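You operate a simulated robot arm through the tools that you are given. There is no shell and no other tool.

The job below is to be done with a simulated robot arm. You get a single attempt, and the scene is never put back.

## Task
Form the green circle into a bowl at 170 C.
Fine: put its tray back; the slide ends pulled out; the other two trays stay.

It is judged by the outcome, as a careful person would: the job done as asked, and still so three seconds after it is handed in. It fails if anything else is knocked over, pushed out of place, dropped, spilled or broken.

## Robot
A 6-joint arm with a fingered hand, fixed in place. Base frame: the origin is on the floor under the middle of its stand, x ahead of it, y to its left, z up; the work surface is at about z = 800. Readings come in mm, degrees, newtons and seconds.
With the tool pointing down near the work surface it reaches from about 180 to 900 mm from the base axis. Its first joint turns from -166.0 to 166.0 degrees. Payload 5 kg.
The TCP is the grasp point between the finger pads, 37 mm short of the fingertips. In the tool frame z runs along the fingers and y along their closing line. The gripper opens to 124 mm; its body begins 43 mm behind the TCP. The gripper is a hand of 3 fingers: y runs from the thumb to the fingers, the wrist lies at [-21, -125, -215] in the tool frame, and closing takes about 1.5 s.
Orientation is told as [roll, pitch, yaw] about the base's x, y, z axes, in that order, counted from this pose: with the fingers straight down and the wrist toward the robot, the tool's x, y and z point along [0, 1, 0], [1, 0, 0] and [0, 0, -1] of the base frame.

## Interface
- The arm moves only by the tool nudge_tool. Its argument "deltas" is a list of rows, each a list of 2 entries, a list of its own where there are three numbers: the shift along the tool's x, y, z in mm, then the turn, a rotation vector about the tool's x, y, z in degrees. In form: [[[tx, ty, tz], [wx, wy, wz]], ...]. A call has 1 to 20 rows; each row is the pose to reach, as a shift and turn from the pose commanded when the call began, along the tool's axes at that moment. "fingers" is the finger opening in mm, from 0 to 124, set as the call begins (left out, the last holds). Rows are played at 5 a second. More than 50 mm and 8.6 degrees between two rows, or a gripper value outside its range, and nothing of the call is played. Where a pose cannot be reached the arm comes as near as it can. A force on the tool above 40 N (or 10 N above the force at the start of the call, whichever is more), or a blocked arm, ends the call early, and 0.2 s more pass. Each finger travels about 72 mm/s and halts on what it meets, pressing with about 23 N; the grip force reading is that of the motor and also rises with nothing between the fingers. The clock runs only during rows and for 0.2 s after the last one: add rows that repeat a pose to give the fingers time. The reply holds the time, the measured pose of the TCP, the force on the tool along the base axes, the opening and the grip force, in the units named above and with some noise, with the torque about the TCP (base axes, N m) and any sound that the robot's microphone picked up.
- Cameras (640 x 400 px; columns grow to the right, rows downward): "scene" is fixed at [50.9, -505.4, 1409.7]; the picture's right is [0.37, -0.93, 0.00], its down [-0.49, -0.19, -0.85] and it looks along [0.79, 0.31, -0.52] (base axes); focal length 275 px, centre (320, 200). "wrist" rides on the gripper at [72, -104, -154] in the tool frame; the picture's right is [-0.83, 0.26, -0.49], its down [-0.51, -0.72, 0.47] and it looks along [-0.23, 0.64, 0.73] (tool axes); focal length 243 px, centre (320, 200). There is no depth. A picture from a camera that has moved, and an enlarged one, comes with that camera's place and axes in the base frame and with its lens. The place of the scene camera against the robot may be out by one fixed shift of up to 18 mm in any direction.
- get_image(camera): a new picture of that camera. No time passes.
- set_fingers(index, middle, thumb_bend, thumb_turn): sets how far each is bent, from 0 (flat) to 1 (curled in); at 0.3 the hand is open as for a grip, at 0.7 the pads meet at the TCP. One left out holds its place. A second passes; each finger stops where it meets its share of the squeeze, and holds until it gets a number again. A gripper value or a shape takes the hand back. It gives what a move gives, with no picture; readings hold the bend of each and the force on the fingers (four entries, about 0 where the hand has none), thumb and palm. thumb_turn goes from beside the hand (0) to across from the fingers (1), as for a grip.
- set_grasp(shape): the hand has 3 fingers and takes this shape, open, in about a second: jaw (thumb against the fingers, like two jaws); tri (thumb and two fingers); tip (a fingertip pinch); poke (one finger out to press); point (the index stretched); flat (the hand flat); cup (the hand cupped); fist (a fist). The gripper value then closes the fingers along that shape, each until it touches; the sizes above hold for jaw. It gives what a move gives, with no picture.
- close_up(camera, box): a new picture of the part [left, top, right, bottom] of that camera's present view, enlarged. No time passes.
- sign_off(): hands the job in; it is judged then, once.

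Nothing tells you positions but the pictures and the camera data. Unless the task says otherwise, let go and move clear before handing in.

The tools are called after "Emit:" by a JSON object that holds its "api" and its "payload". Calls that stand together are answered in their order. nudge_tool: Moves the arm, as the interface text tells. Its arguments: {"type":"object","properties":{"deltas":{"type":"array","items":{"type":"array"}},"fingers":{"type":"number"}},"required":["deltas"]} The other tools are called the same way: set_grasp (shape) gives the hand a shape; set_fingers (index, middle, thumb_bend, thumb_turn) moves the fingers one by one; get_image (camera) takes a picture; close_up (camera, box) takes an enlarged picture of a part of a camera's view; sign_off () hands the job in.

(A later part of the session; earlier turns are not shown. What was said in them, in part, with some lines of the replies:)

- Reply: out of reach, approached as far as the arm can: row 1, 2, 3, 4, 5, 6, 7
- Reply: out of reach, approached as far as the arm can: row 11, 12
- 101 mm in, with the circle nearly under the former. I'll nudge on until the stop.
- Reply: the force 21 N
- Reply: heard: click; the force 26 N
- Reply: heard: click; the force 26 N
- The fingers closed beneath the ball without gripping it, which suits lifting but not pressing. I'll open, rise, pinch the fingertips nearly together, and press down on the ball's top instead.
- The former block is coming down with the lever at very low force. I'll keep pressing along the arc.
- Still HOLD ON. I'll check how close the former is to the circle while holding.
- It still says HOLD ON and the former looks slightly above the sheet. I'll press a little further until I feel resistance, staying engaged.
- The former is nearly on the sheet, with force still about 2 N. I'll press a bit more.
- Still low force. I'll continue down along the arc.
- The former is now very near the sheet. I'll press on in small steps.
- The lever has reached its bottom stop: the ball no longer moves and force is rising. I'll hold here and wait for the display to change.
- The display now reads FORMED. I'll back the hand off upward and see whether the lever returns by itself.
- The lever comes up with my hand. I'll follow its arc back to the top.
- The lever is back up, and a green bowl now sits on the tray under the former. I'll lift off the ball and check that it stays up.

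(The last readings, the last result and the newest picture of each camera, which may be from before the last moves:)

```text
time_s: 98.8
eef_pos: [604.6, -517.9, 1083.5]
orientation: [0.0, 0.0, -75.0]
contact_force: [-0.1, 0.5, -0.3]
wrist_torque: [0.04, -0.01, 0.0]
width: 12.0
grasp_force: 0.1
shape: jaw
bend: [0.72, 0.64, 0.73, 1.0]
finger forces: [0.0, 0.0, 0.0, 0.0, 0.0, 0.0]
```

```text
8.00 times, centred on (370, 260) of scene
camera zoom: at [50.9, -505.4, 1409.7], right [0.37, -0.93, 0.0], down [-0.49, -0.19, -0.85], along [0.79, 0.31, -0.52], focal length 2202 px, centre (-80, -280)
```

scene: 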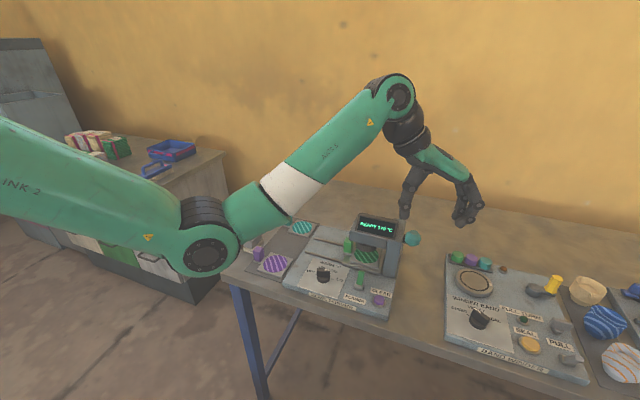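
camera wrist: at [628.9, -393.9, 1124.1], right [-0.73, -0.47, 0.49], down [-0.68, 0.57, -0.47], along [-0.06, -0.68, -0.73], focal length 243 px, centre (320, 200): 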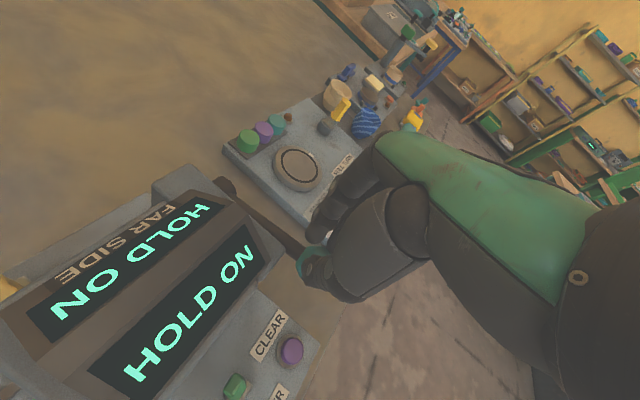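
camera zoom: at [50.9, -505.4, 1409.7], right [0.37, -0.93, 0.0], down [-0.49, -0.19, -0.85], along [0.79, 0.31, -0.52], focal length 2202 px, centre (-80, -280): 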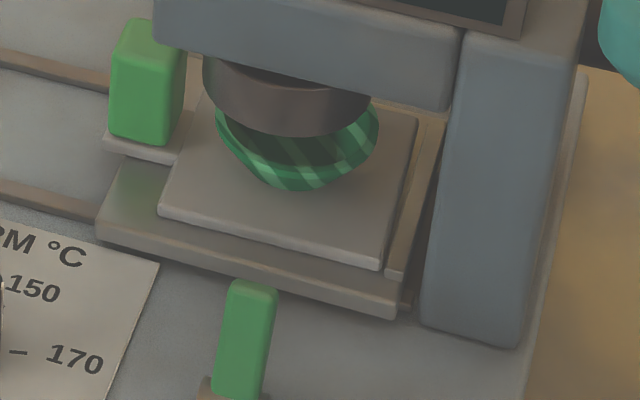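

The press lever is back up and the bowl is formed. Now I'll go back over the head to the yellow handle to pull the slide out.

Emit:
{"api": "nudge_tool", "payload": {"deltas": [[[35, -22, 0], [0, 0, 3]], [[70, -44, 0], [0, 0, 6]], [[106, -66, 0], [0, 0, 9]], [[141, -88, 0], [0, 0, 12]], [[176, -111, 0], [0, 0, 15]], [[176, -111, 0], [0, 0, 15]]], "fingers": 46}}

Emit:
{"api": "get_image", "payload": {"camera": "wrist"}}

Emit:
{"api": "close_up", "payload": {"camera": "wrist", "box": [220, 180, 380, 340]}}

Emit:
{"api": "close_up", "payload": {"camera": "scene", "box": [300, 150, 440, 290]}}

```text
time_s: 100.2
eef_pos: [745.3, -364.3, 1082.6]
orientation: [0.0, 0.0, -90.0]
contact_force: [0.9, 0.5, -0.6]
wrist_torque: [-0.02, 0.03, 0.02]
width: 45.7
grasp_force: 0.2
shape: jaw
bend: [0.74, 0.51, 0.73, 1.0]
finger forces: [0.0, 0.1, 0.0, 0.0, 0.1, 0.1]
```

```text
taken
camera wrist: at [817.7, -258.8, 1235.6], right [-0.83, -0.26, 0.49], down [-0.51, 0.72, -0.47], along [-0.23, -0.64, -0.73], focal length 243 px, centre (320, 200)
```

wrist: 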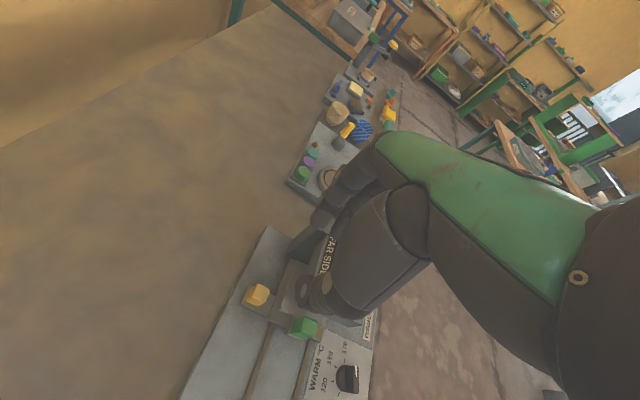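

```text
2.50 times, centred on (300, 260) of wrist
camera zoom: at [817.7, -258.8, 1235.6], right [-0.83, -0.26, 0.49], down [-0.51, 0.72, -0.47], along [-0.23, -0.64, -0.73], focal length 606 px, centre (370, 50)
```

zoom: 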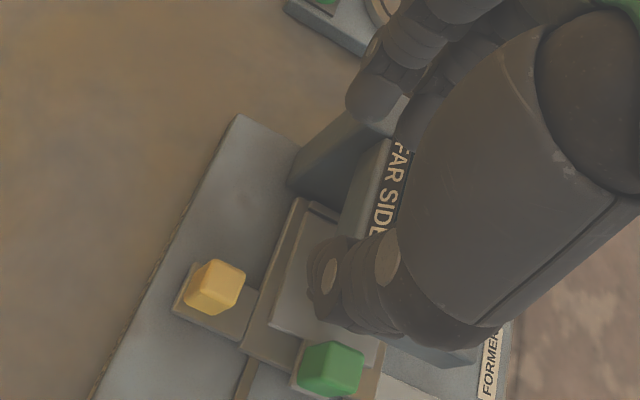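

```text
2.86 times, centred on (370, 220) of scene
camera zoom: at [50.9, -505.4, 1409.7], right [0.37, -0.93, 0.0], down [-0.49, -0.19, -0.85], along [0.79, 0.31, -0.52], focal length 786 px, centre (177, 143)
```

zoom: 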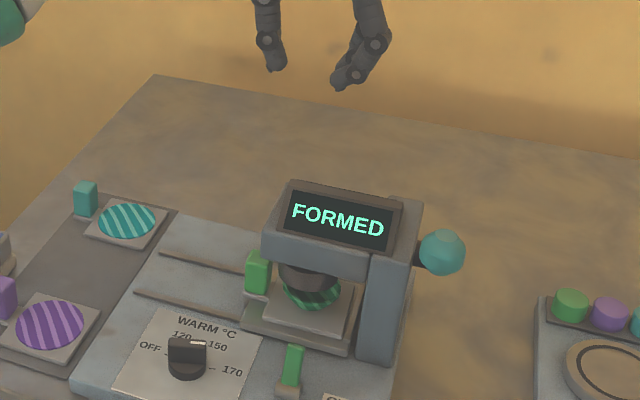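

The yellow handle is at (739,-366), directly below. I'll descend around it.

Emit:
{"api": "nudge_tool", "payload": {"deltas": [[[0, 0, 40], [0, 0, 0]], [[0, 0, 80], [0, 0, 0]], [[0, 0, 120], [0, 0, 0]], [[0, 0, 155], [0, 0, 0]], [[0, 0, 155], [0, 0, 0]]], "fingers": 50}}

Emit:
{"api": "close_up", "payload": {"camera": "wrist", "box": [220, 150, 420, 350]}}

Emit:
{"api": "close_up", "payload": {"camera": "scene", "box": [310, 180, 430, 290]}}

```text
time_s: 101.4
eef_pos: [744.9, -361.6, 932.3]
orientation: [0.0, 0.0, -90.0]
contact_force: [-0.7, -0.3, -0.4]
wrist_torque: [0.0, 0.0, 0.01]
width: 49.4
grasp_force: 0.1
shape: jaw
bend: [0.74, 0.49, 0.72, 1.0]
finger forces: [0.1, 0.1, 0.1, 0.0, 0.0, 0.0]
```

```text
2.00 times, centred on (320, 250) of wrist
camera zoom: at [816.4, -256.9, 1084.3], right [-0.83, -0.26, 0.49], down [-0.51, 0.72, -0.47], along [-0.23, -0.64, -0.73], focal length 485 px, centre (320, 100)
```

zoom: 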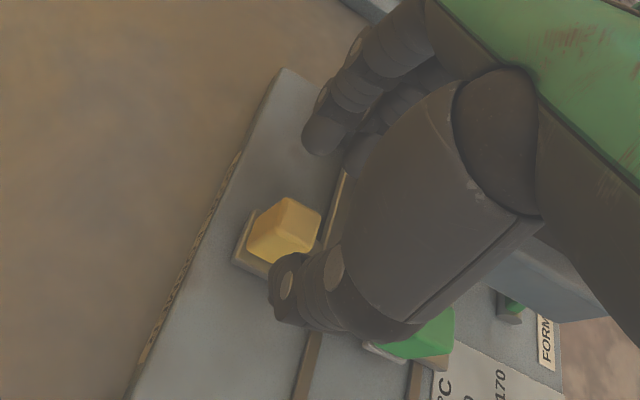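

```text
3.64 times, centred on (370, 235) of scene
camera zoom: at [50.9, -505.4, 1409.7], right [0.37, -0.93, 0.0], down [-0.49, -0.19, -0.85], along [0.79, 0.31, -0.52], focal length 1001 px, centre (138, 73)
```

zoom: 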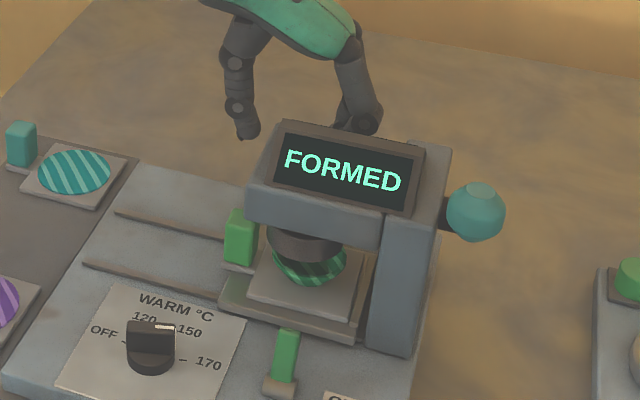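

Aligned. I'll go down to grip height and close on the handle.

Emit:
{"api": "nudge_tool", "payload": {"deltas": [[[0, 2, 18], [0, 0, 0]], [[0, 3, 36], [0, 0, 0]], [[0, 3, 54], [0, 0, 0]], [[0, 3, 54], [0, 0, 0]]]}}

Emit:
{"api": "nudge_tool", "payload": {"deltas": [[[0, 0, 0], [0, 0, 0]], [[0, 0, 0], [0, 0, 0]], [[0, 0, 0], [0, 0, 0]], [[0, 0, 0], [0, 0, 0]], [[0, 0, 0], [0, 0, 0]], [[0, 0, 0], [0, 0, 0]]], "fingers": 10}}

Emit:
{"api": "close_up", "payload": {"camera": "wrist", "box": [220, 150, 420, 350]}}

```text
time_s: 102.4
eef_pos: [745.1, -364.7, 876.1]
orientation: [0.0, -0.1, -90.1]
contact_force: [0.0, -0.3, 0.3]
wrist_torque: [0.01, 0.0, -0.03]
width: 49.6
grasp_force: 0.1
shape: jaw
bend: [0.74, 0.49, 0.72, 1.0]
finger forces: [0.0, 0.0, 0.0, 0.0, 0.0, 0.1]
```

```text
time_s: 103.8
eef_pos: [745.3, -364.6, 877.2]
orientation: [0.0, 0.0, -90.0]
contact_force: [3.1, 0.3, -1.4]
wrist_torque: [-0.04, -0.06, 0.08]
width: 15.1
grasp_force: 22.9
shape: jaw
bend: [0.72, 0.62, 0.73, 1.0]
finger forces: [13.0, 7.7, 0.0, 0.0, 20.5, 0.0]
```

```text
2.00 times, centred on (320, 250) of wrist
camera zoom: at [817.1, -258.9, 1029.3], right [-0.83, -0.26, 0.49], down [-0.51, 0.72, -0.47], along [-0.23, -0.64, -0.73], focal length 485 px, centre (320, 100)
```

zoom: 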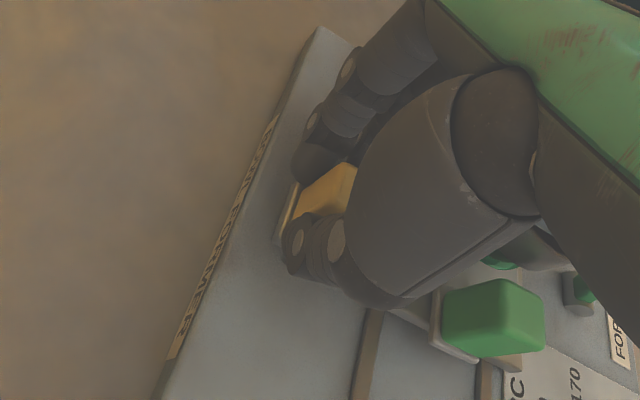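

The yellow handle is gripped. I'll pull the slide out gently, checking halfway.

Emit:
{"api": "nudge_tool", "payload": {"deltas": [[[0, -2, 0], [0, 0, 0]], [[0, -6, 0], [0, 0, 0]], [[0, -11, 0], [0, 0, 0]], [[0, -17, 0], [0, 0, 0]], [[0, -23, 0], [0, 0, 0]], [[0, -29, 0], [0, 0, 0]], [[0, -35, 0], [0, 0, 0]], [[0, -41, 0], [0, 0, 0]], [[0, -46, 0], [0, 0, 0]], [[0, -49, 0], [0, 0, 0]], [[0, -50, 0], [0, 0, 0]]]}}

Emit:
{"api": "close_up", "payload": {"camera": "scene", "box": [300, 190, 420, 290]}}

Emit:
{"api": "close_up", "payload": {"camera": "wrist", "box": [220, 150, 460, 350]}}

```text
time_s: 106.2
eef_pos: [744.8, -315.9, 876.5]
orientation: [0.0, 0.0, -90.0]
contact_force: [2.6, -0.9, 0.6]
wrist_torque: [-0.08, -0.03, 0.06]
width: 15.2
grasp_force: 23.3
shape: jaw
bend: [0.72, 0.62, 0.73, 1.0]
finger forces: [13.1, 8.3, 0.0, 0.0, 21.2, 0.0]
```

```text
4.00 times, centred on (360, 240) of scene
camera zoom: at [50.9, -505.4, 1409.7], right [0.37, -0.93, 0.0], down [-0.49, -0.19, -0.85], along [0.79, 0.31, -0.52], focal length 1101 px, centre (160, 40)
```

zoom: 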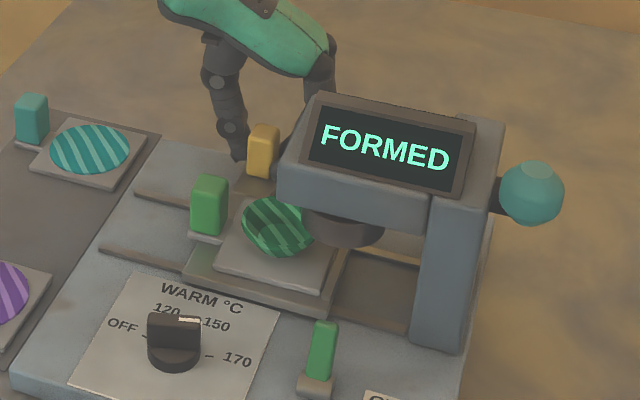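

```text
2.00 times, centred on (340, 250) of wrist
camera zoom: at [817.2, -210.2, 1029.2], right [-0.83, -0.26, 0.49], down [-0.51, 0.72, -0.47], along [-0.23, -0.64, -0.73], focal length 485 px, centre (280, 100)
```

zoom: 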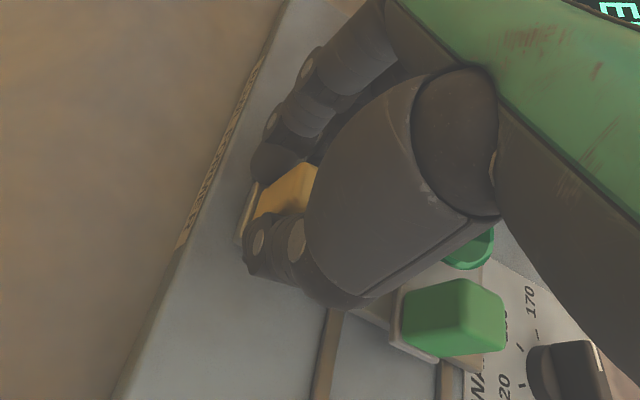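

The bowl, tray and slide come out together. I'll continue to the fully-out position.

Emit:
{"api": "nudge_tool", "payload": {"deltas": [[[0, -2, 0], [0, 0, 0]], [[0, -6, 0], [0, 0, 0]], [[0, -12, 0], [0, 0, 0]], [[0, -18, 0], [0, 0, 0]], [[0, -24, 0], [0, 0, 0]], [[0, -30, 0], [0, 0, 0]], [[0, -36, 0], [0, 0, 0]], [[0, -42, 0], [0, 0, 0]], [[0, -48, 0], [0, 0, 0]], [[0, -53, 0], [0, 0, 0]], [[0, -57, 0], [0, 0, 0]], [[0, -60, 0], [0, 0, 0]], [[0, -60, 0], [0, 0, 0]]]}}

Emit:
{"api": "close_up", "payload": {"camera": "scene", "box": [290, 190, 410, 290]}}

Emit:
{"api": "close_up", "payload": {"camera": "wrist", "box": [220, 150, 460, 350]}}

```text
time_s: 109.0
eef_pos: [745.3, -255.6, 876.1]
orientation: [0.0, 0.1, -90.0]
contact_force: [7.4, -2.3, -0.5]
wrist_torque: [-0.14, -0.22, 0.08]
width: 15.4
grasp_force: 22.7
shape: jaw
bend: [0.72, 0.62, 0.73, 1.0]
finger forces: [15.5, 8.7, 0.0, 0.0, 20.5, 0.0]
```

```text
4.00 times, centred on (350, 240) of scene
camera zoom: at [50.9, -505.4, 1409.7], right [0.37, -0.93, 0.0], down [-0.49, -0.19, -0.85], along [0.79, 0.31, -0.52], focal length 1101 px, centre (200, 40)
```

zoom: 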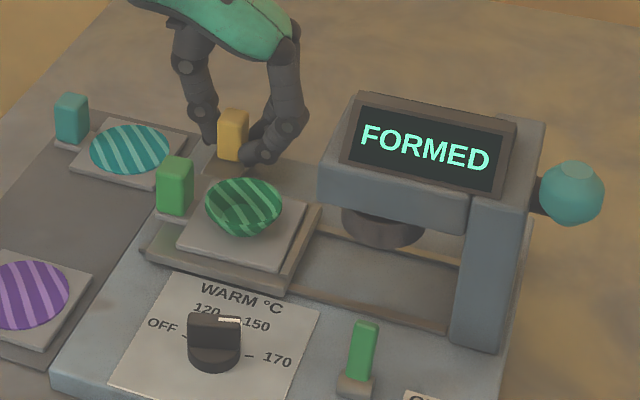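

```text
2.00 times, centred on (340, 250) of wrist
camera zoom: at [816.7, -150.0, 1029.2], right [-0.83, -0.26, 0.49], down [-0.51, 0.72, -0.47], along [-0.23, -0.64, -0.73], focal length 485 px, centre (280, 100)
```

zoom: 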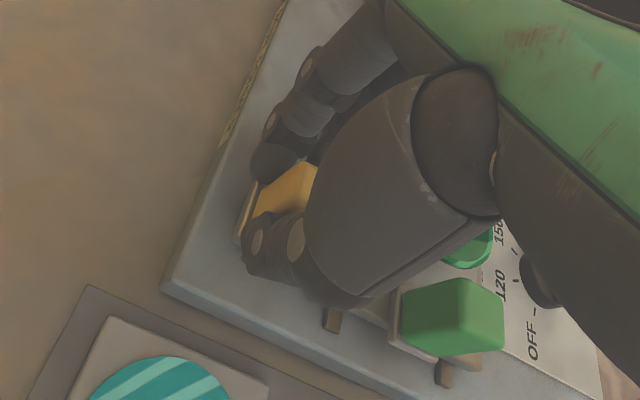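

The slide is essentially back to its original out position. I'll nudge a bit more to confirm the stop.

Emit:
{"api": "nudge_tool", "payload": {"deltas": [[[0, -1.5, 0], [0, 0, 0]], [[0, -3, 0], [0, 0, 0]], [[0, -4, 0], [0, 0, 0]], [[0, -4, 0], [0, 0, 0]]]}}

Emit:
{"api": "close_up", "payload": {"camera": "scene", "box": [290, 190, 410, 290]}}

```text
time_s: 110.0
eef_pos: [744.2, -251.9, 876.0]
orientation: [0.1, 0.0, -90.1]
contact_force: [5.4, -17.3, 5.4]
wrist_torque: [-0.69, -0.11, 0.17]
width: 15.5
grasp_force: 22.2
shape: jaw
bend: [0.72, 0.61, 0.74, 1.0]
finger forces: [19.9, 13.7, 0.0, 0.0, 16.6, 0.0]
```

```text
4.00 times, centred on (350, 240) of scene
camera zoom: at [50.9, -505.4, 1409.7], right [0.37, -0.93, 0.0], down [-0.49, -0.19, -0.85], along [0.79, 0.31, -0.52], focal length 1101 px, centre (200, 40)
```

zoom: 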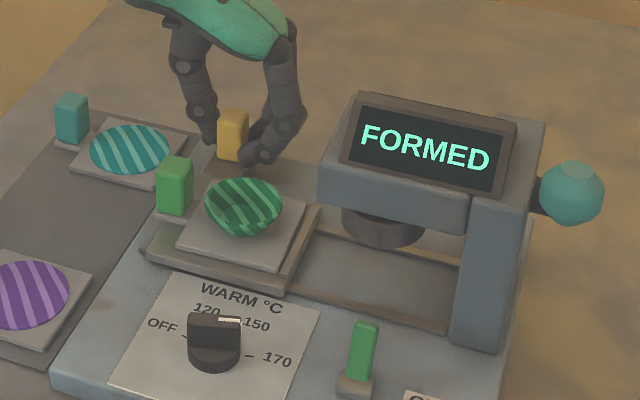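

The out stop is reached with about 17 N of resistance. I'll ease off, release and rise.

Emit:
{"api": "nudge_tool", "payload": {"deltas": [[[0, 3, 0], [0, 0, 0]], [[0, 3, 0], [0, 0, 0]], [[0, 3, 0], [0, 0, 0]], [[0, 3, 0], [0, 0, 0]], [[0, 3, 0], [0, 0, 0]], [[0, 3, -20], [0, 0, 0]], [[0, 3, -60], [0, 0, 0]], [[0, 3, -100], [0, 0, 0]], [[0, 3, -130], [0, 0, 0]], [[0, 3, -130], [0, 0, 0]]], "fingers": 50}}

Emit:
{"api": "close_up", "payload": {"camera": "scene", "box": [290, 190, 410, 290]}}

Emit:
{"api": "get_image", "payload": {"camera": "wrist"}}

```text
time_s: 112.2
eef_pos: [746.5, -256.9, 1007.4]
orientation: [-0.1, 0.0, -90.0]
contact_force: [-0.1, 0.7, -0.1]
wrist_torque: [-0.01, -0.02, -0.02]
width: 49.2
grasp_force: 0.1
shape: jaw
bend: [0.74, 0.49, 0.72, 1.0]
finger forces: [0.1, 0.0, 0.1, 0.1, 0.0, 0.0]
```

```text
4.00 times, centred on (350, 240) of scene
camera zoom: at [50.9, -505.4, 1409.7], right [0.37, -0.93, 0.0], down [-0.49, -0.19, -0.85], along [0.79, 0.31, -0.52], focal length 1101 px, centre (200, 40)
```

zoom: 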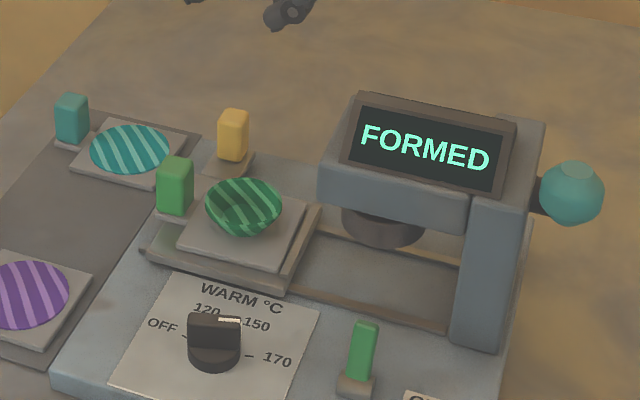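

```text
taken
camera wrist: at [817.7, -150.8, 1161.1], right [-0.83, -0.26, 0.49], down [-0.51, 0.72, -0.47], along [-0.23, -0.64, -0.73], focal length 243 px, centre (320, 200)
```

wrist: 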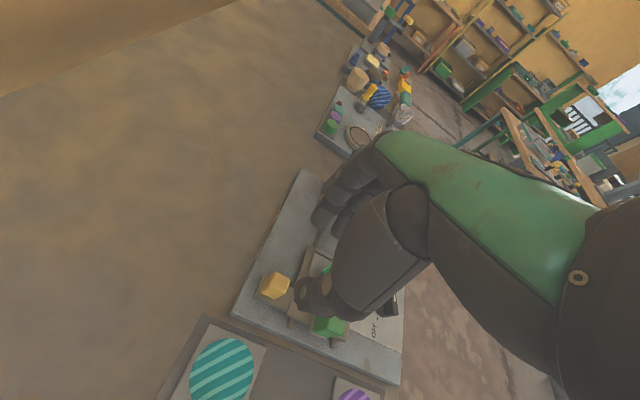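

The bowl is formed and the slide is out. Next I'll return the hand to yaw 0 above the green tray's handle to carry it back.

Emit:
{"api": "nudge_tool", "payload": {"deltas": [[[-8, -2, 0], [0, 0, -8.2]], [[-17, -3, 0], [0, 0, -16.4]], [[-26, -5, 0], [0, 0, -24.6]], [[-35, -7, 0], [0, 0, -32.8]], [[-44, -8, 0], [0, 0, -41]], [[-53, -10, 0], [0, 0, -49.2]], [[-62, -12, 0], [0, 0, -57.4]], [[-71, -14, 0], [0, 0, -65.6]], [[-80, -15, 0], [0, 0, -73.8]], [[-88, -17, 0], [0, 0, -82]], [[-94, -18, 0], [0, 0, -90]], [[-94, -18, 0], [0, 0, -90]]], "fingers": 52}}

Emit:
{"api": "get_image", "payload": {"camera": "wrist"}}

Emit:
{"api": "close_up", "payload": {"camera": "wrist", "box": [230, 220, 340, 330]}}

Emit:
{"api": "close_up", "payload": {"camera": "scene", "box": [240, 180, 380, 290]}}

```text
time_s: 114.8
eef_pos: [649.3, -236.2, 1005.7]
orientation: [0.0, 0.0, 0.2]
contact_force: [0.4, 0.9, -0.1]
wrist_torque: [0.0, 0.02, 0.04]
width: 51.3
grasp_force: 0.1
shape: jaw
bend: [0.74, 0.48, 0.72, 1.0]
finger forces: [0.0, 0.0, 0.0, 0.1, 0.0, 0.1]
```

```text
taken
camera wrist: at [544.8, -162.8, 1158.9], right [0.26, -0.83, 0.49], down [-0.72, -0.51, -0.47], along [0.64, -0.23, -0.73], focal length 243 px, centre (320, 200)
```

wrist: 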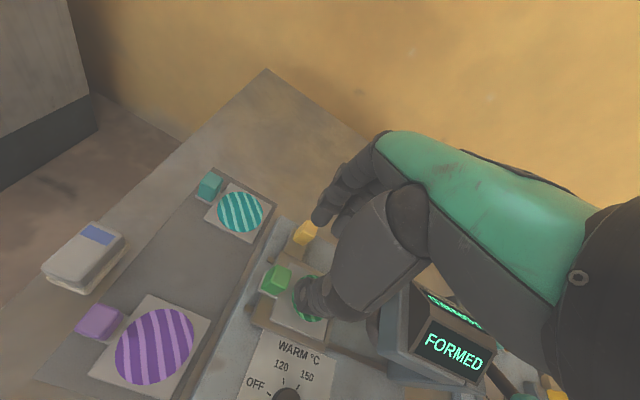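

```text
3.64 times, centred on (285, 275) of wrist
camera zoom: at [544.8, -162.8, 1158.9], right [0.26, -0.83, 0.49], down [-0.72, -0.51, -0.47], along [0.64, -0.23, -0.73], focal length 882 px, centre (447, -73)
```

zoom: 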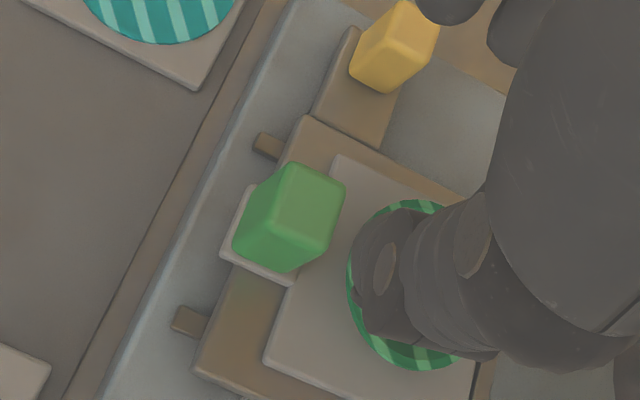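

```text
3.64 times, centred on (310, 235) of scene
camera zoom: at [50.9, -505.4, 1409.7], right [0.37, -0.93, 0.0], down [-0.49, -0.19, -0.85], along [0.79, 0.31, -0.52], focal length 1001 px, centre (356, 73)
```

zoom: 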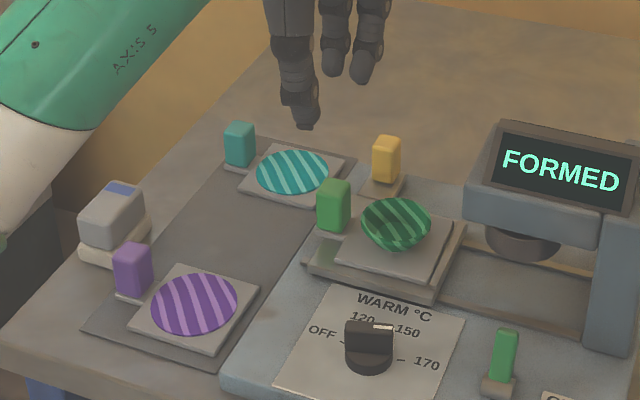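

The tray is square on the slide, with its handle at about (655,-239). I'll descend partway and check.

Emit:
{"api": "nudge_tool", "payload": {"deltas": [[[-1, 2, 30], [0, 0, 0]], [[-2, 4, 60], [0, 0, 0]], [[-3, 5, 85], [0, 0, 0]], [[-3, 5, 85], [0, 0, 0]]]}}

Emit:
{"api": "close_up", "payload": {"camera": "wrist", "box": [230, 180, 390, 330]}}

Emit:
{"api": "close_up", "payload": {"camera": "scene", "box": [280, 190, 380, 280]}}

```text
time_s: 115.8
eef_pos: [655.2, -237.1, 922.2]
orientation: [0.0, 0.1, 0.0]
contact_force: [0.6, 0.3, -0.2]
wrist_torque: [0.03, 0.01, 0.0]
width: 51.5
grasp_force: 0.1
shape: jaw
bend: [0.74, 0.48, 0.72, 1.0]
finger forces: [0.0, 0.1, 0.0, 0.0, 0.1, 0.0]
```

```text
2.67 times, centred on (310, 255) of wrist
camera zoom: at [550.3, -163.0, 1075.1], right [0.26, -0.83, 0.49], down [-0.72, -0.51, -0.47], along [0.64, -0.23, -0.73], focal length 647 px, centre (347, 53)
```

zoom: 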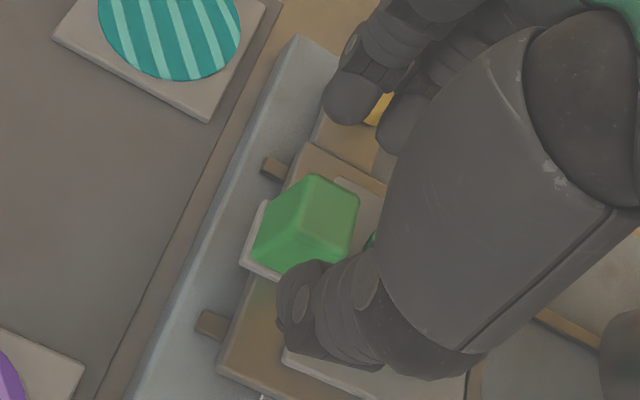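

```text
4.44 times, centred on (330, 235) of scene
camera zoom: at [50.9, -505.4, 1409.7], right [0.37, -0.93, 0.0], down [-0.49, -0.19, -0.85], along [0.79, 0.31, -0.52], focal length 1223 px, centre (276, 44)
```

zoom: 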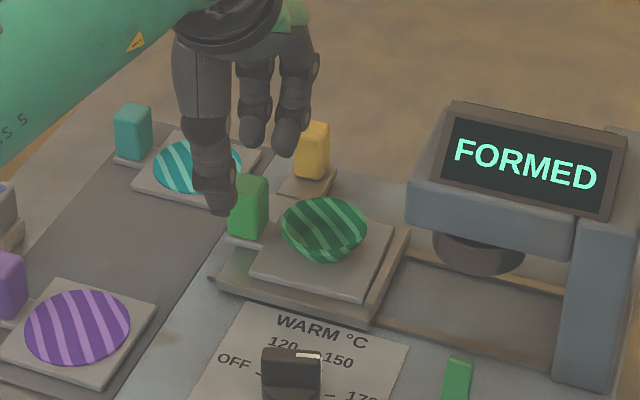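

Aligned with the handle, and the bowl is clear of the fingers. I'll lower to grip height and close.

Emit:
{"api": "nudge_tool", "payload": {"deltas": [[[-1, 0, 13], [0, 0, 0]], [[-1, 0, 26], [0, 0, 0]], [[-1, 0, 38], [0, 0, 0]], [[-1, 0, 38], [0, 0, 0]]]}}

Emit:
{"api": "close_up", "payload": {"camera": "wrist", "box": [230, 180, 390, 330]}}

Emit:
{"api": "close_up", "payload": {"camera": "scene", "box": [280, 190, 380, 280]}}

```text
time_s: 116.8
eef_pos: [655.0, -241.5, 882.6]
orientation: [0.0, 0.0, -0.1]
contact_force: [-0.4, 0.6, 0.2]
wrist_torque: [0.01, 0.0, -0.02]
width: 51.4
grasp_force: 0.0
shape: jaw
bend: [0.74, 0.48, 0.72, 1.0]
finger forces: [0.0, 0.1, 0.0, 0.0, 0.0, 0.1]
```

```text
2.67 times, centred on (310, 255) of wrist
camera zoom: at [550.7, -166.8, 1035.6], right [0.26, -0.83, 0.49], down [-0.72, -0.51, -0.47], along [0.64, -0.23, -0.73], focal length 647 px, centre (347, 53)
```

zoom: 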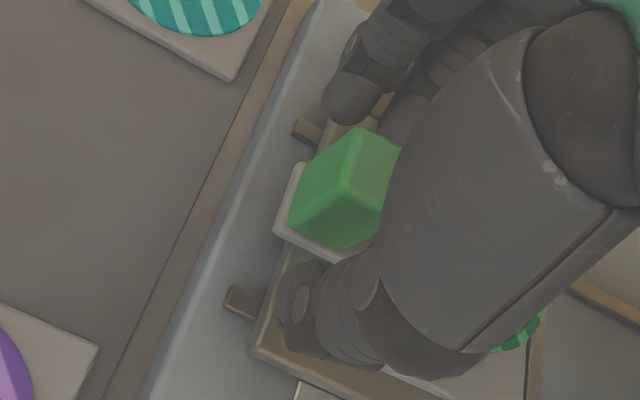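

```text
4.44 times, centred on (330, 235) of scene
camera zoom: at [50.9, -505.4, 1409.7], right [0.37, -0.93, 0.0], down [-0.49, -0.19, -0.85], along [0.79, 0.31, -0.52], focal length 1223 px, centre (276, 44)
```

zoom: 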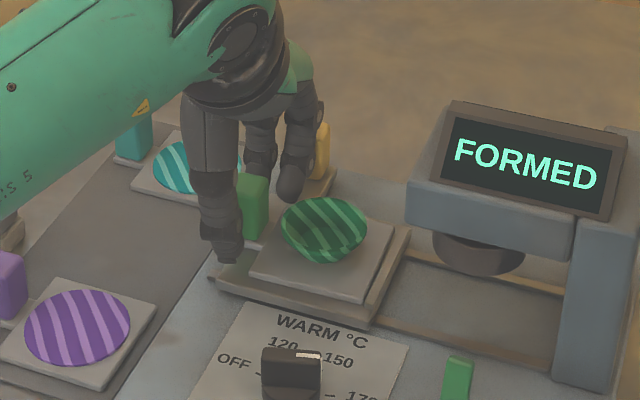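

I'll correct 2.5 mm sideways and close on the handle.

Emit:
{"api": "nudge_tool", "payload": {"deltas": [[[2.5, 0, 0], [0, 0, 0]], [[2.5, 0, 0], [0, 0, 0]]]}}

Emit:
{"api": "nudge_tool", "payload": {"deltas": [[[0, 0, 0], [0, 0, 0]], [[0, 0, 0], [0, 0, 0]], [[0, 0, 0], [0, 0, 0]], [[0, 0, 0], [0, 0, 0]], [[0, 0, 0], [0, 0, 0]], [[0, 0, 0], [0, 0, 0]]], "fingers": 8}}

Emit:
{"api": "close_up", "payload": {"camera": "wrist", "box": [220, 150, 420, 330]}}

Emit:
{"api": "close_up", "payload": {"camera": "scene", "box": [280, 190, 380, 280]}}

```text
time_s: 117.4
eef_pos: [655.9, -237.6, 882.6]
orientation: [0.1, 0.0, 0.0]
contact_force: [0.1, 0.1, -0.7]
wrist_torque: [0.0, 0.01, 0.02]
width: 51.4
grasp_force: 0.1
shape: jaw
bend: [0.74, 0.48, 0.72, 1.0]
finger forces: [0.0, 0.0, 0.0, 0.0, 0.0, 0.0]
```

```text
time_s: 118.8
eef_pos: [656.1, -237.6, 884.1]
orientation: [0.0, -0.1, 0.0]
contact_force: [0.0, 0.5, 1.0]
wrist_torque: [0.01, 0.0, 0.0]
width: 21.0
grasp_force: 22.8
shape: jaw
bend: [0.73, 0.61, 0.74, 1.0]
finger forces: [13.4, 6.9, 0.0, 0.0, 20.4, 0.1]
```

```text
2.22 times, centred on (320, 240) of wrist
camera zoom: at [551.0, -164.3, 1036.4], right [0.26, -0.83, 0.49], down [-0.72, -0.51, -0.47], along [0.64, -0.23, -0.73], focal length 539 px, centre (320, 111)
```

zoom: 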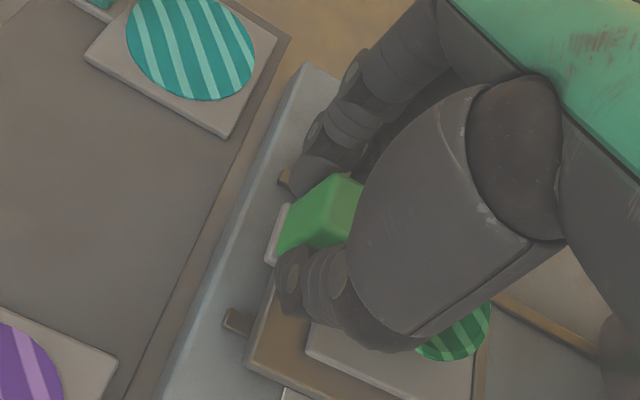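

```text
4.44 times, centred on (330, 235) of scene
camera zoom: at [50.9, -505.4, 1409.7], right [0.37, -0.93, 0.0], down [-0.49, -0.19, -0.85], along [0.79, 0.31, -0.52], focal length 1223 px, centre (276, 44)
```

zoom: 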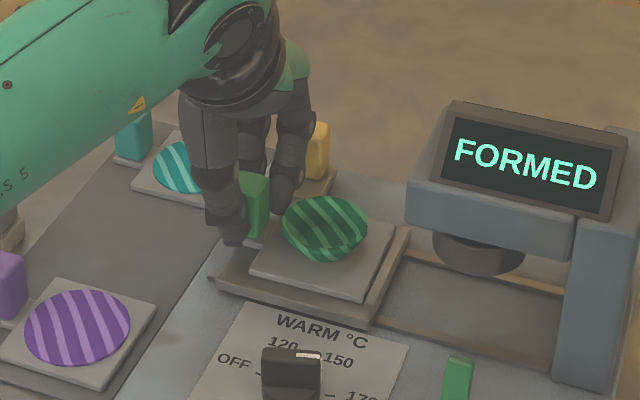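

The handle is held just as before. I'll lift slowly and check that it's level with the bowl aboard.

Emit:
{"api": "nudge_tool", "payload": {"deltas": [[[0, 0, -3], [0, 0, 0]], [[0, 0, -7], [0, 0, 0]], [[0, 0, -11], [0, 0, 0]], [[0, 0, -15], [0, 0, 0]], [[0, 0, -18], [0, 0, 0]], [[0, 0, -20], [0, 0, 0]], [[0, 0, -20], [0, 0, 0]]]}}

Emit:
{"api": "close_up", "payload": {"camera": "wrist", "box": [220, 150, 420, 330]}}

Emit:
{"api": "close_up", "payload": {"camera": "scene", "box": [280, 190, 380, 280]}}

```text
time_s: 120.4
eef_pos: [656.1, -238.5, 901.5]
orientation: [0.0, 0.0, 0.0]
contact_force: [0.2, -0.3, -0.7]
wrist_torque: [0.02, 0.01, -0.02]
width: 21.3
grasp_force: 23.7
shape: jaw
bend: [0.73, 0.61, 0.74, 1.0]
finger forces: [13.5, 6.9, 0.1, 0.1, 20.3, 0.1]
```

```text
2.22 times, centred on (320, 240) of wrist
camera zoom: at [551.3, -164.5, 1054.8], right [0.26, -0.83, 0.49], down [-0.72, -0.51, -0.47], along [0.64, -0.23, -0.73], focal length 539 px, centre (320, 111)
```

zoom: 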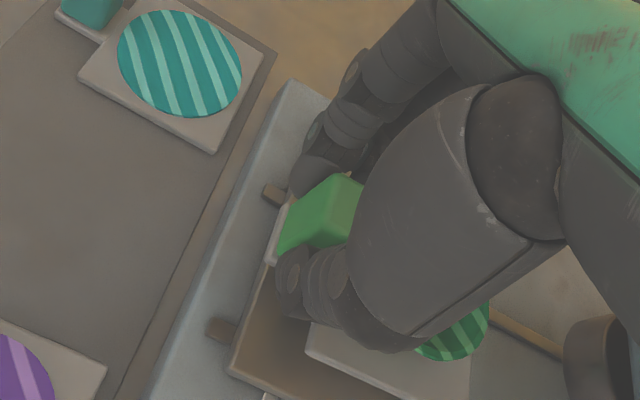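

```text
4.44 times, centred on (330, 235) of scene
camera zoom: at [50.9, -505.4, 1409.7], right [0.37, -0.93, 0.0], down [-0.49, -0.19, -0.85], along [0.79, 0.31, -0.52], focal length 1223 px, centre (276, 44)
```

zoom: 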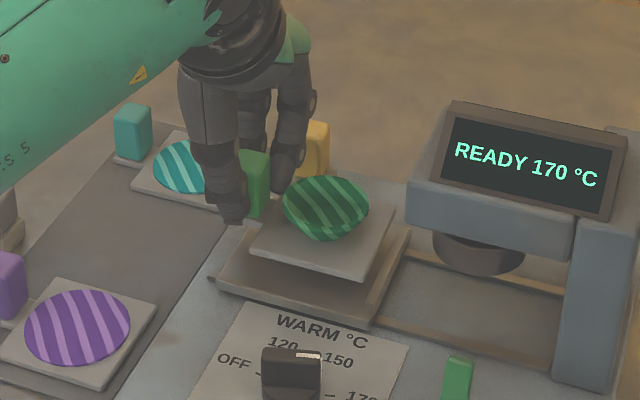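

The tray lifts level with the bowl on it. I'll raise, carry it back slowly over its spot at TCP (649,-100), and hover.

Emit:
{"api": "nudge_tool", "payload": {"deltas": [[[0, 0, -6], [0, 0, 0]], [[0, 0, -14], [0, 0, 0]], [[0, 0, -20], [0, 0, 0]], [[0, 0, -23], [0, 0, 0]], [[4, 0, -23], [0, 0, 0]], [[12, -1, -23], [0, 0, 0]], [[24, -1, -23], [0, 0, 0]], [[38, -2, -23], [0, 0, 0]], [[53, -3, -23], [0, 0, 0]], [[68, -4, -23], [0, 0, 0]], [[83, -5, -23], [0, 0, 0]], [[98, -6, -23], [0, 0, 0]], [[112, -7, -23], [0, 0, 0]], [[124, -7.3, -23], [0, 0, 0]], [[132, -7.3, -23], [0, 0, 0]], [[137, -7.3, -23], [0, 0, 0]], [[138.4, -7.3, -23], [0, 0, 0]], [[138.4, -7.3, -23], [0, 0, 0]]]}}

Emit:
{"api": "get_image", "payload": {"camera": "wrist"}}

Emit:
{"api": "close_up", "payload": {"camera": "scene", "box": [230, 180, 330, 290]}}

Emit:
{"api": "close_up", "payload": {"camera": "wrist", "box": [220, 150, 460, 390]}}

```text
time_s: 124.2
eef_pos: [649.5, -99.5, 925.1]
orientation: [0.0, 0.0, 0.0]
contact_force: [0.3, 0.1, 0.2]
wrist_torque: [-0.03, 0.0, -0.01]
width: 21.0
grasp_force: 22.6
shape: jaw
bend: [0.73, 0.61, 0.74, 1.0]
finger forces: [13.4, 6.9, 0.0, 0.0, 20.4, 0.0]
```

```text
taken
camera wrist: at [544.0, -25.2, 1078.3], right [0.26, -0.83, 0.49], down [-0.72, -0.51, -0.47], along [0.64, -0.23, -0.73], focal length 243 px, centre (320, 200)
```

wrist: 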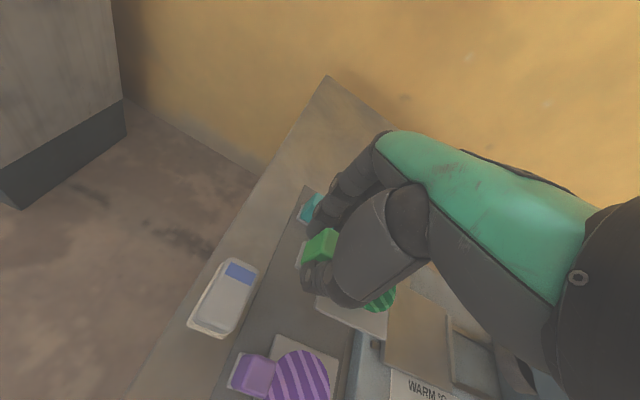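

```text
3.64 times, centred on (280, 235) of scene
camera zoom: at [50.9, -505.4, 1409.7], right [0.37, -0.93, 0.0], down [-0.49, -0.19, -0.85], along [0.79, 0.31, -0.52], focal length 1001 px, centre (466, 73)
```

zoom: 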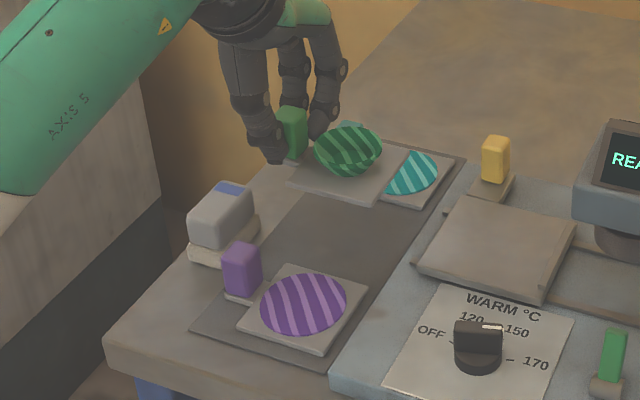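

```text
1.67 times, centred on (340, 270) of wrist
camera zoom: at [544.0, -25.2, 1078.3], right [0.26, -0.83, 0.49], down [-0.72, -0.51, -0.47], along [0.64, -0.23, -0.73], focal length 404 px, centre (287, 83)
```

zoom: 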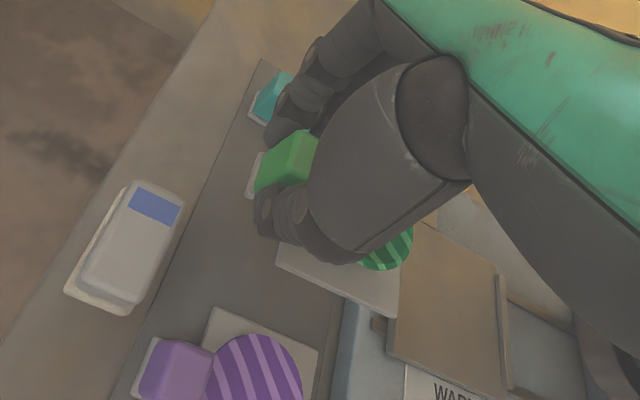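

The tray is over its spot on the mat. I'll lower it slowly.

Emit:
{"api": "nudge_tool", "payload": {"deltas": [[[0, 0, 6], [0, 0, 0]], [[0, 0, 16], [0, 0, 0]], [[0, 0, 26], [0, 0, 0]], [[0, 0, 36], [0, 0, 0]], [[-0.5, -0.5, 46], [0, 0, 0]], [[-0.5, -0.5, 54], [0, 0, 0]], [[-0.5, -0.5, 60], [0, 0, 0]], [[-0.5, -0.5, 62], [0, 0, 0]], [[-0.5, -0.5, 62], [0, 0, 0]]]}}

Emit:
{"api": "close_up", "payload": {"camera": "scene", "box": [230, 190, 330, 290]}}

Emit:
{"api": "close_up", "payload": {"camera": "wrist", "box": [220, 150, 420, 330]}}

```text
time_s: 126.2
eef_pos: [648.2, -99.9, 862.4]
orientation: [0.0, 0.0, 0.0]
contact_force: [0.2, 0.1, -0.5]
wrist_torque: [0.05, -0.01, -0.01]
width: 20.8
grasp_force: 23.0
shape: jaw
bend: [0.73, 0.61, 0.74, 1.0]
finger forces: [13.4, 6.9, 0.0, 0.0, 20.4, 0.0]
```

```text
4.00 times, centred on (280, 240) of scene
camera zoom: at [50.9, -505.4, 1409.7], right [0.37, -0.93, 0.0], down [-0.49, -0.19, -0.85], along [0.79, 0.31, -0.52], focal length 1101 px, centre (480, 40)
```

zoom: 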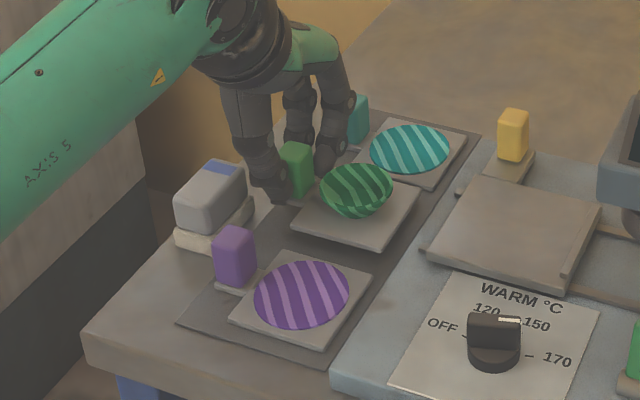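

```text
2.22 times, centred on (320, 240) of wrist
camera zoom: at [542.8, -26.6, 1016.4], right [0.26, -0.83, 0.49], down [-0.72, -0.51, -0.47], along [0.64, -0.23, -0.73], focal length 539 px, centre (320, 111)
```

zoom: 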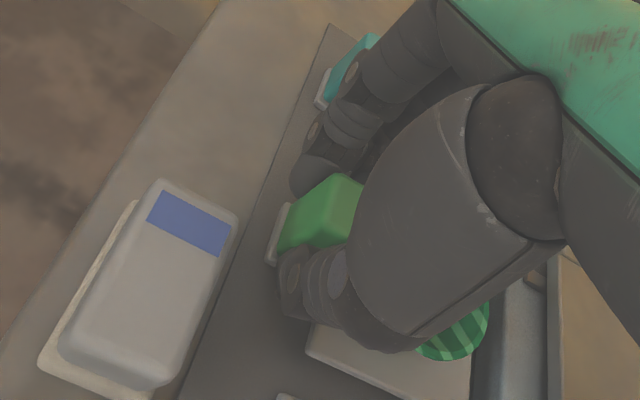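

About 12 mm to go. I'll lower gently to contact.

Emit:
{"api": "nudge_tool", "payload": {"deltas": [[[0, 0, 3], [0, 0, 0]], [[0, 0, 6], [0, 0, 0]], [[0, 0, 8], [0, 0, 0]], [[0, 0, 9], [0, 0, 0]], [[0, 0, 9], [0, 0, 0]]]}}

Emit:
{"api": "close_up", "payload": {"camera": "scene", "box": [230, 190, 330, 290]}}

Emit:
{"api": "close_up", "payload": {"camera": "wrist", "box": [220, 150, 420, 330]}}

```text
time_s: 127.4
eef_pos: [648.4, -100.8, 855.0]
orientation: [0.0, 0.0, 0.0]
contact_force: [-0.6, 0.5, -0.8]
wrist_torque: [0.0, -0.01, 0.01]
width: 20.7
grasp_force: 23.0
shape: jaw
bend: [0.73, 0.61, 0.74, 1.0]
finger forces: [13.4, 6.8, 0.0, 0.0, 20.4, 0.1]
```

```text
4.00 times, centred on (280, 240) of scene
camera zoom: at [50.9, -505.4, 1409.7], right [0.37, -0.93, 0.0], down [-0.49, -0.19, -0.85], along [0.79, 0.31, -0.52], focal length 1101 px, centre (480, 40)
```

zoom: 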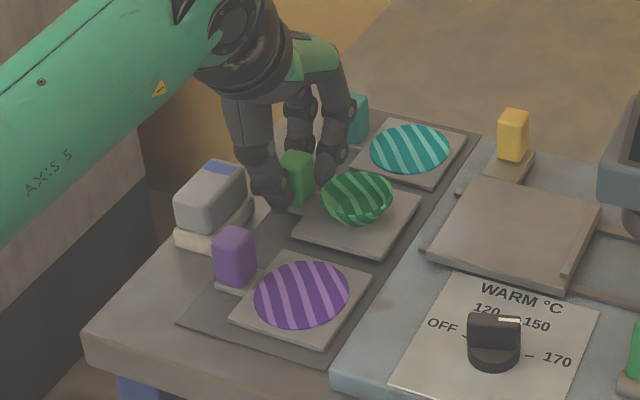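

```text
2.22 times, centred on (320, 240) of wrist
camera zoom: at [543.0, -26.3, 1007.9], right [0.26, -0.83, 0.49], down [-0.72, -0.51, -0.47], along [0.64, -0.23, -0.73], focal length 539 px, centre (320, 111)
```

zoom: 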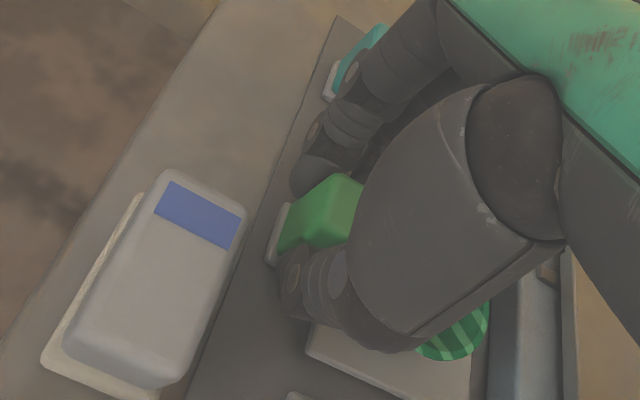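

A few millimetres more to the mat.

Emit:
{"api": "nudge_tool", "payload": {"deltas": [[[0, 0.5, 1.5], [0, 0, 0]], [[0, 0.5, 3], [0, 0, 0]], [[0, 0.5, 4], [0, 0, 0]], [[0, 0.5, 4], [0, 0, 0]]]}}

Emit:
{"api": "close_up", "payload": {"camera": "scene", "box": [230, 190, 330, 290]}}

```text
time_s: 128.4
eef_pos: [648.9, -98.5, 849.6]
orientation: [0.0, -0.1, 0.0]
contact_force: [0.9, -0.5, -0.6]
wrist_torque: [0.01, -0.06, -0.02]
width: 21.1
grasp_force: 23.1
shape: jaw
bend: [0.73, 0.61, 0.74, 1.0]
finger forces: [13.4, 7.0, 0.0, 0.0, 20.4, 0.1]
```

```text
4.00 times, centred on (280, 240) of scene
camera zoom: at [50.9, -505.4, 1409.7], right [0.37, -0.93, 0.0], down [-0.49, -0.19, -0.85], along [0.79, 0.31, -0.52], focal length 1101 px, centre (480, 40)
```

zoom: 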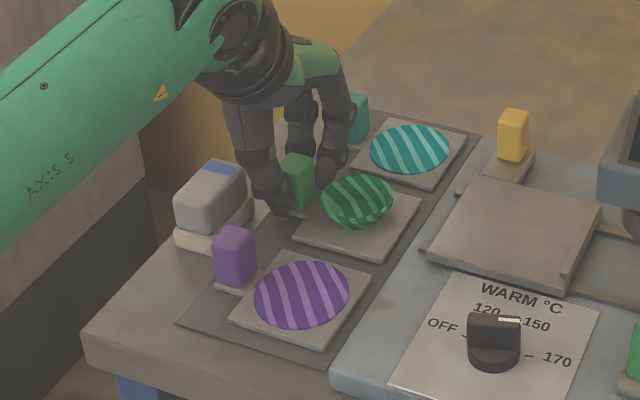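

Very close to the original spot. I'll shift 1.5 mm right and lower onto the mat.

Emit:
{"api": "nudge_tool", "payload": {"deltas": [[[-1.5, 0, 0], [0, 0, 0]], [[-1.5, 0, 0.7], [0, 0, 0]], [[-1.5, 0, 1.4], [0, 0, 0]], [[-1.5, 0, 1.4], [0, 0, 0]]]}}

Emit:
{"api": "close_up", "payload": {"camera": "scene", "box": [250, 210, 310, 270]}}

```text
time_s: 129.4
eef_pos: [649.7, -102.4, 848.8]
orientation: [0.1, 0.0, 0.0]
contact_force: [-0.8, 0.7, 3.3]
wrist_torque: [0.03, -0.05, -0.01]
width: 21.1
grasp_force: 23.5
shape: jaw
bend: [0.73, 0.61, 0.74, 1.0]
finger forces: [13.5, 6.9, 0.1, 0.1, 21.6, 0.0]
```

```text
6.67 times, centred on (280, 240) of scene
camera zoom: at [50.9, -505.4, 1409.7], right [0.37, -0.93, 0.0], down [-0.49, -0.19, -0.85], along [0.79, 0.31, -0.52], focal length 1835 px, centre (587, -67)
```

zoom: 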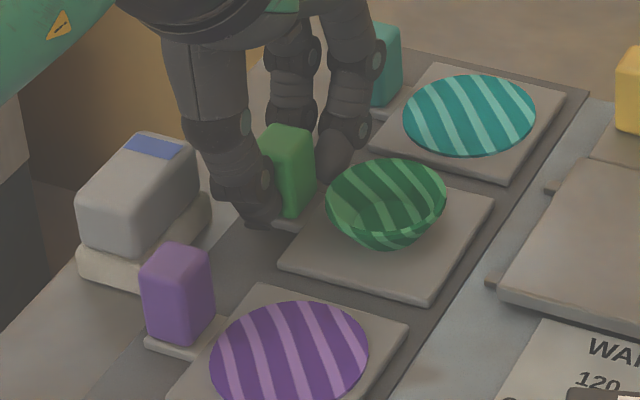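

The tray is seated on the mat. Before releasing, I'll compare with the original view.

Emit:
{"api": "close_up", "payload": {"camera": "scene", "box": [230, 205, 330, 280]}}

```text
5.33 times, centred on (280, 242) of scene
camera zoom: at [50.9, -505.4, 1409.7], right [0.37, -0.93, 0.0], down [-0.49, -0.19, -0.85], along [0.79, 0.31, -0.52], focal length 1468 px, centre (533, -27)
```

zoom: 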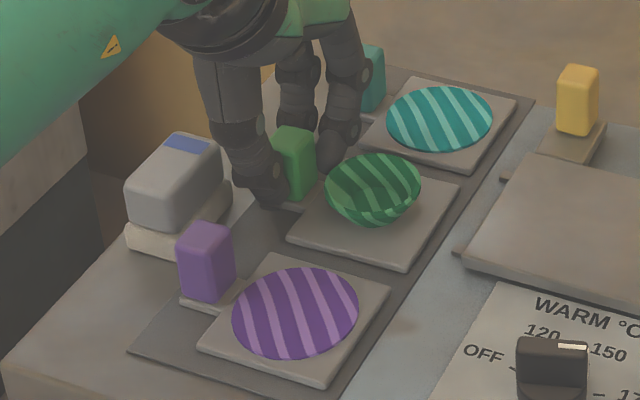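

The tray matches its original place closely. I'll release and rise straight up.

Emit:
{"api": "nudge_tool", "payload": {"deltas": [[[0, 0, 0], [0, 0, 0]], [[0, 0, 0], [0, 0, 0]], [[0, 0, 0], [0, 0, 0]], [[0, 0, 0], [0, 0, 0]], [[0, 0, 0], [0, 0, 0]], [[0, 0, -15], [0, 0, 0]], [[0, 0, -45], [0, 0, 0]], [[0, 0, -85], [0, 0, 0]], [[0, 0, -125], [0, 0, 0]], [[0, 0, -160], [0, 0, 0]], [[0, 0, -160], [0, 0, 0]]], "fingers": 52}}

Emit:
{"api": "close_up", "payload": {"camera": "scene", "box": [230, 205, 330, 280]}}

Emit:
{"api": "get_image", "payload": {"camera": "scene"}}

Emit:
{"api": "get_image", "payload": {"camera": "wrist"}}

```text
time_s: 131.8
eef_pos: [647.1, -101.7, 1012.8]
orientation: [0.1, 0.0, 0.0]
contact_force: [0.7, 0.6, 0.2]
wrist_torque: [0.01, -0.03, 0.0]
width: 51.5
grasp_force: 0.1
shape: jaw
bend: [0.74, 0.48, 0.72, 1.0]
finger forces: [0.0, 0.0, 0.0, 0.1, 0.0, 0.0]
```

```text
5.33 times, centred on (280, 242) of scene
camera zoom: at [50.9, -505.4, 1409.7], right [0.37, -0.93, 0.0], down [-0.49, -0.19, -0.85], along [0.79, 0.31, -0.52], focal length 1468 px, centre (533, -27)
```

zoom: 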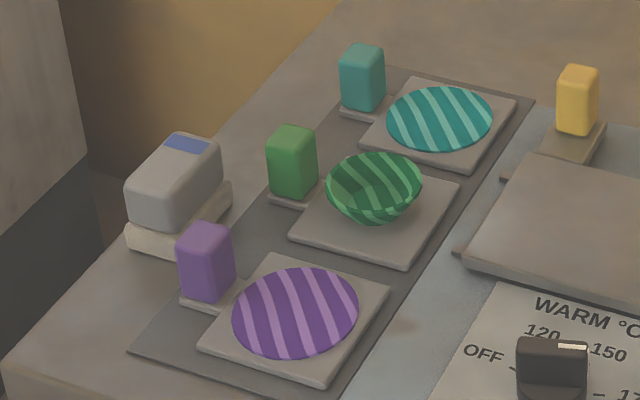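

```text
taken
```

scene: 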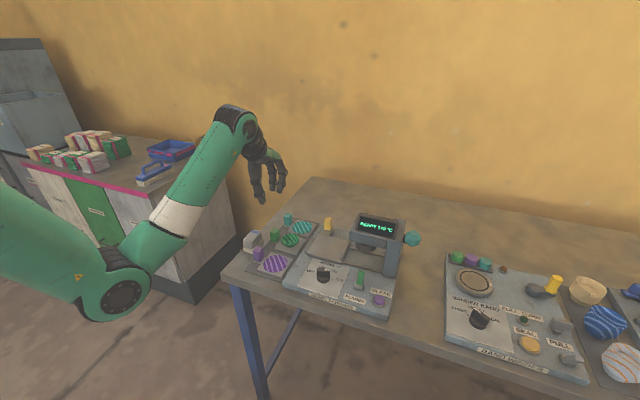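

```text
taken
camera wrist: at [542.4, -26.9, 1164.9], right [0.26, -0.83, 0.49], down [-0.72, -0.51, -0.47], along [0.64, -0.23, -0.73], focal length 243 px, centre (320, 200)
```

wrist: 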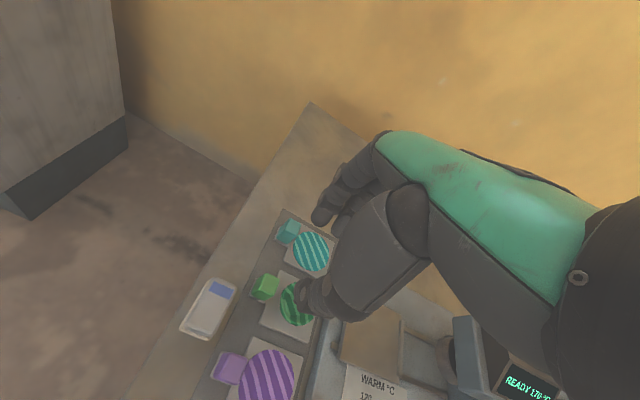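

The green bowl sits on its tray in the original spot and the slide is out. The other two trays, the eraser and the machine all look undisturbed, so after a final close look I'll hand in.

Emit:
{"api": "close_up", "payload": {"camera": "scene", "box": [230, 200, 430, 325]}}

Emit:
{"api": "nudge_tool", "payload": {"deltas": [[[0, -10, -20], [0, 0, 0]], [[0, -20, -40], [0, 0, 0]], [[0, -20, -40], [0, 0, 0]], [[0, -20, -40], [0, 0, 0]]]}}

```text
3.20 times, centred on (330, 262) of scene
camera zoom: at [50.9, -505.4, 1409.7], right [0.37, -0.93, 0.0], down [-0.49, -0.19, -0.85], along [0.79, 0.31, -0.52], focal length 881 px, centre (288, 0)
```

zoom: 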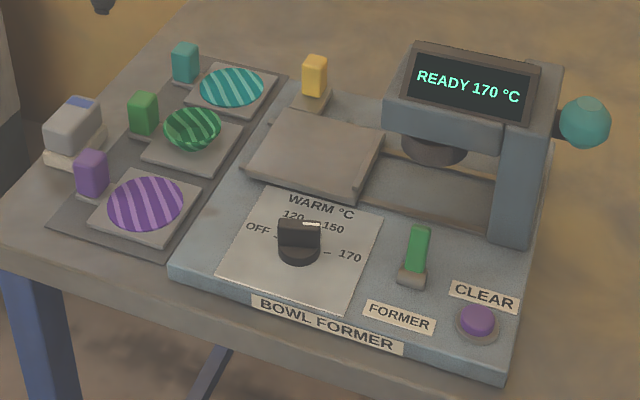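

```text
time_s: 132.8
eef_pos: [628.5, -99.1, 1049.7]
orientation: [0.0, 0.0, 0.0]
contact_force: [-0.2, -0.2, -0.2]
wrist_torque: [0.0, 0.03, -0.01]
width: 51.5
grasp_force: 0.0
shape: jaw
bend: [0.74, 0.48, 0.72, 1.0]
finger forces: [0.0, 0.0, 0.1, 0.1, 0.0, 0.0]
```

The final view shows the green bowl on its tray in place, the slide out, the other trays untouched and the hand clear. I'm handing the job in.

Emit:
{"api": "sign_off", "payload": {}}

```text
The job is handed in.
```

The green circle has been pressed into a bowl at 170 °C, and the job is handed in. The machine showed READY 170 °C before the press and FORMED after it.

- **Tray and slide:** The bowl sits on the green tray, which is back in its original spot, and the slide is pulled out to its stop. I saw no change in the other two trays or anything else on the bench.
- **Power switched off briefly:** I pulled the green FORMER lever thinking it ran the press, but it is the machine's power switch and the display went blank. I pushed it straight back on and waited for READY 170 °C again before pressing. The press is worked by the arm with the teal ball.
- **Machine left hot:** The dial is still at 170, although it was at OFF when I started, because you didn't ask for it to be turned off.
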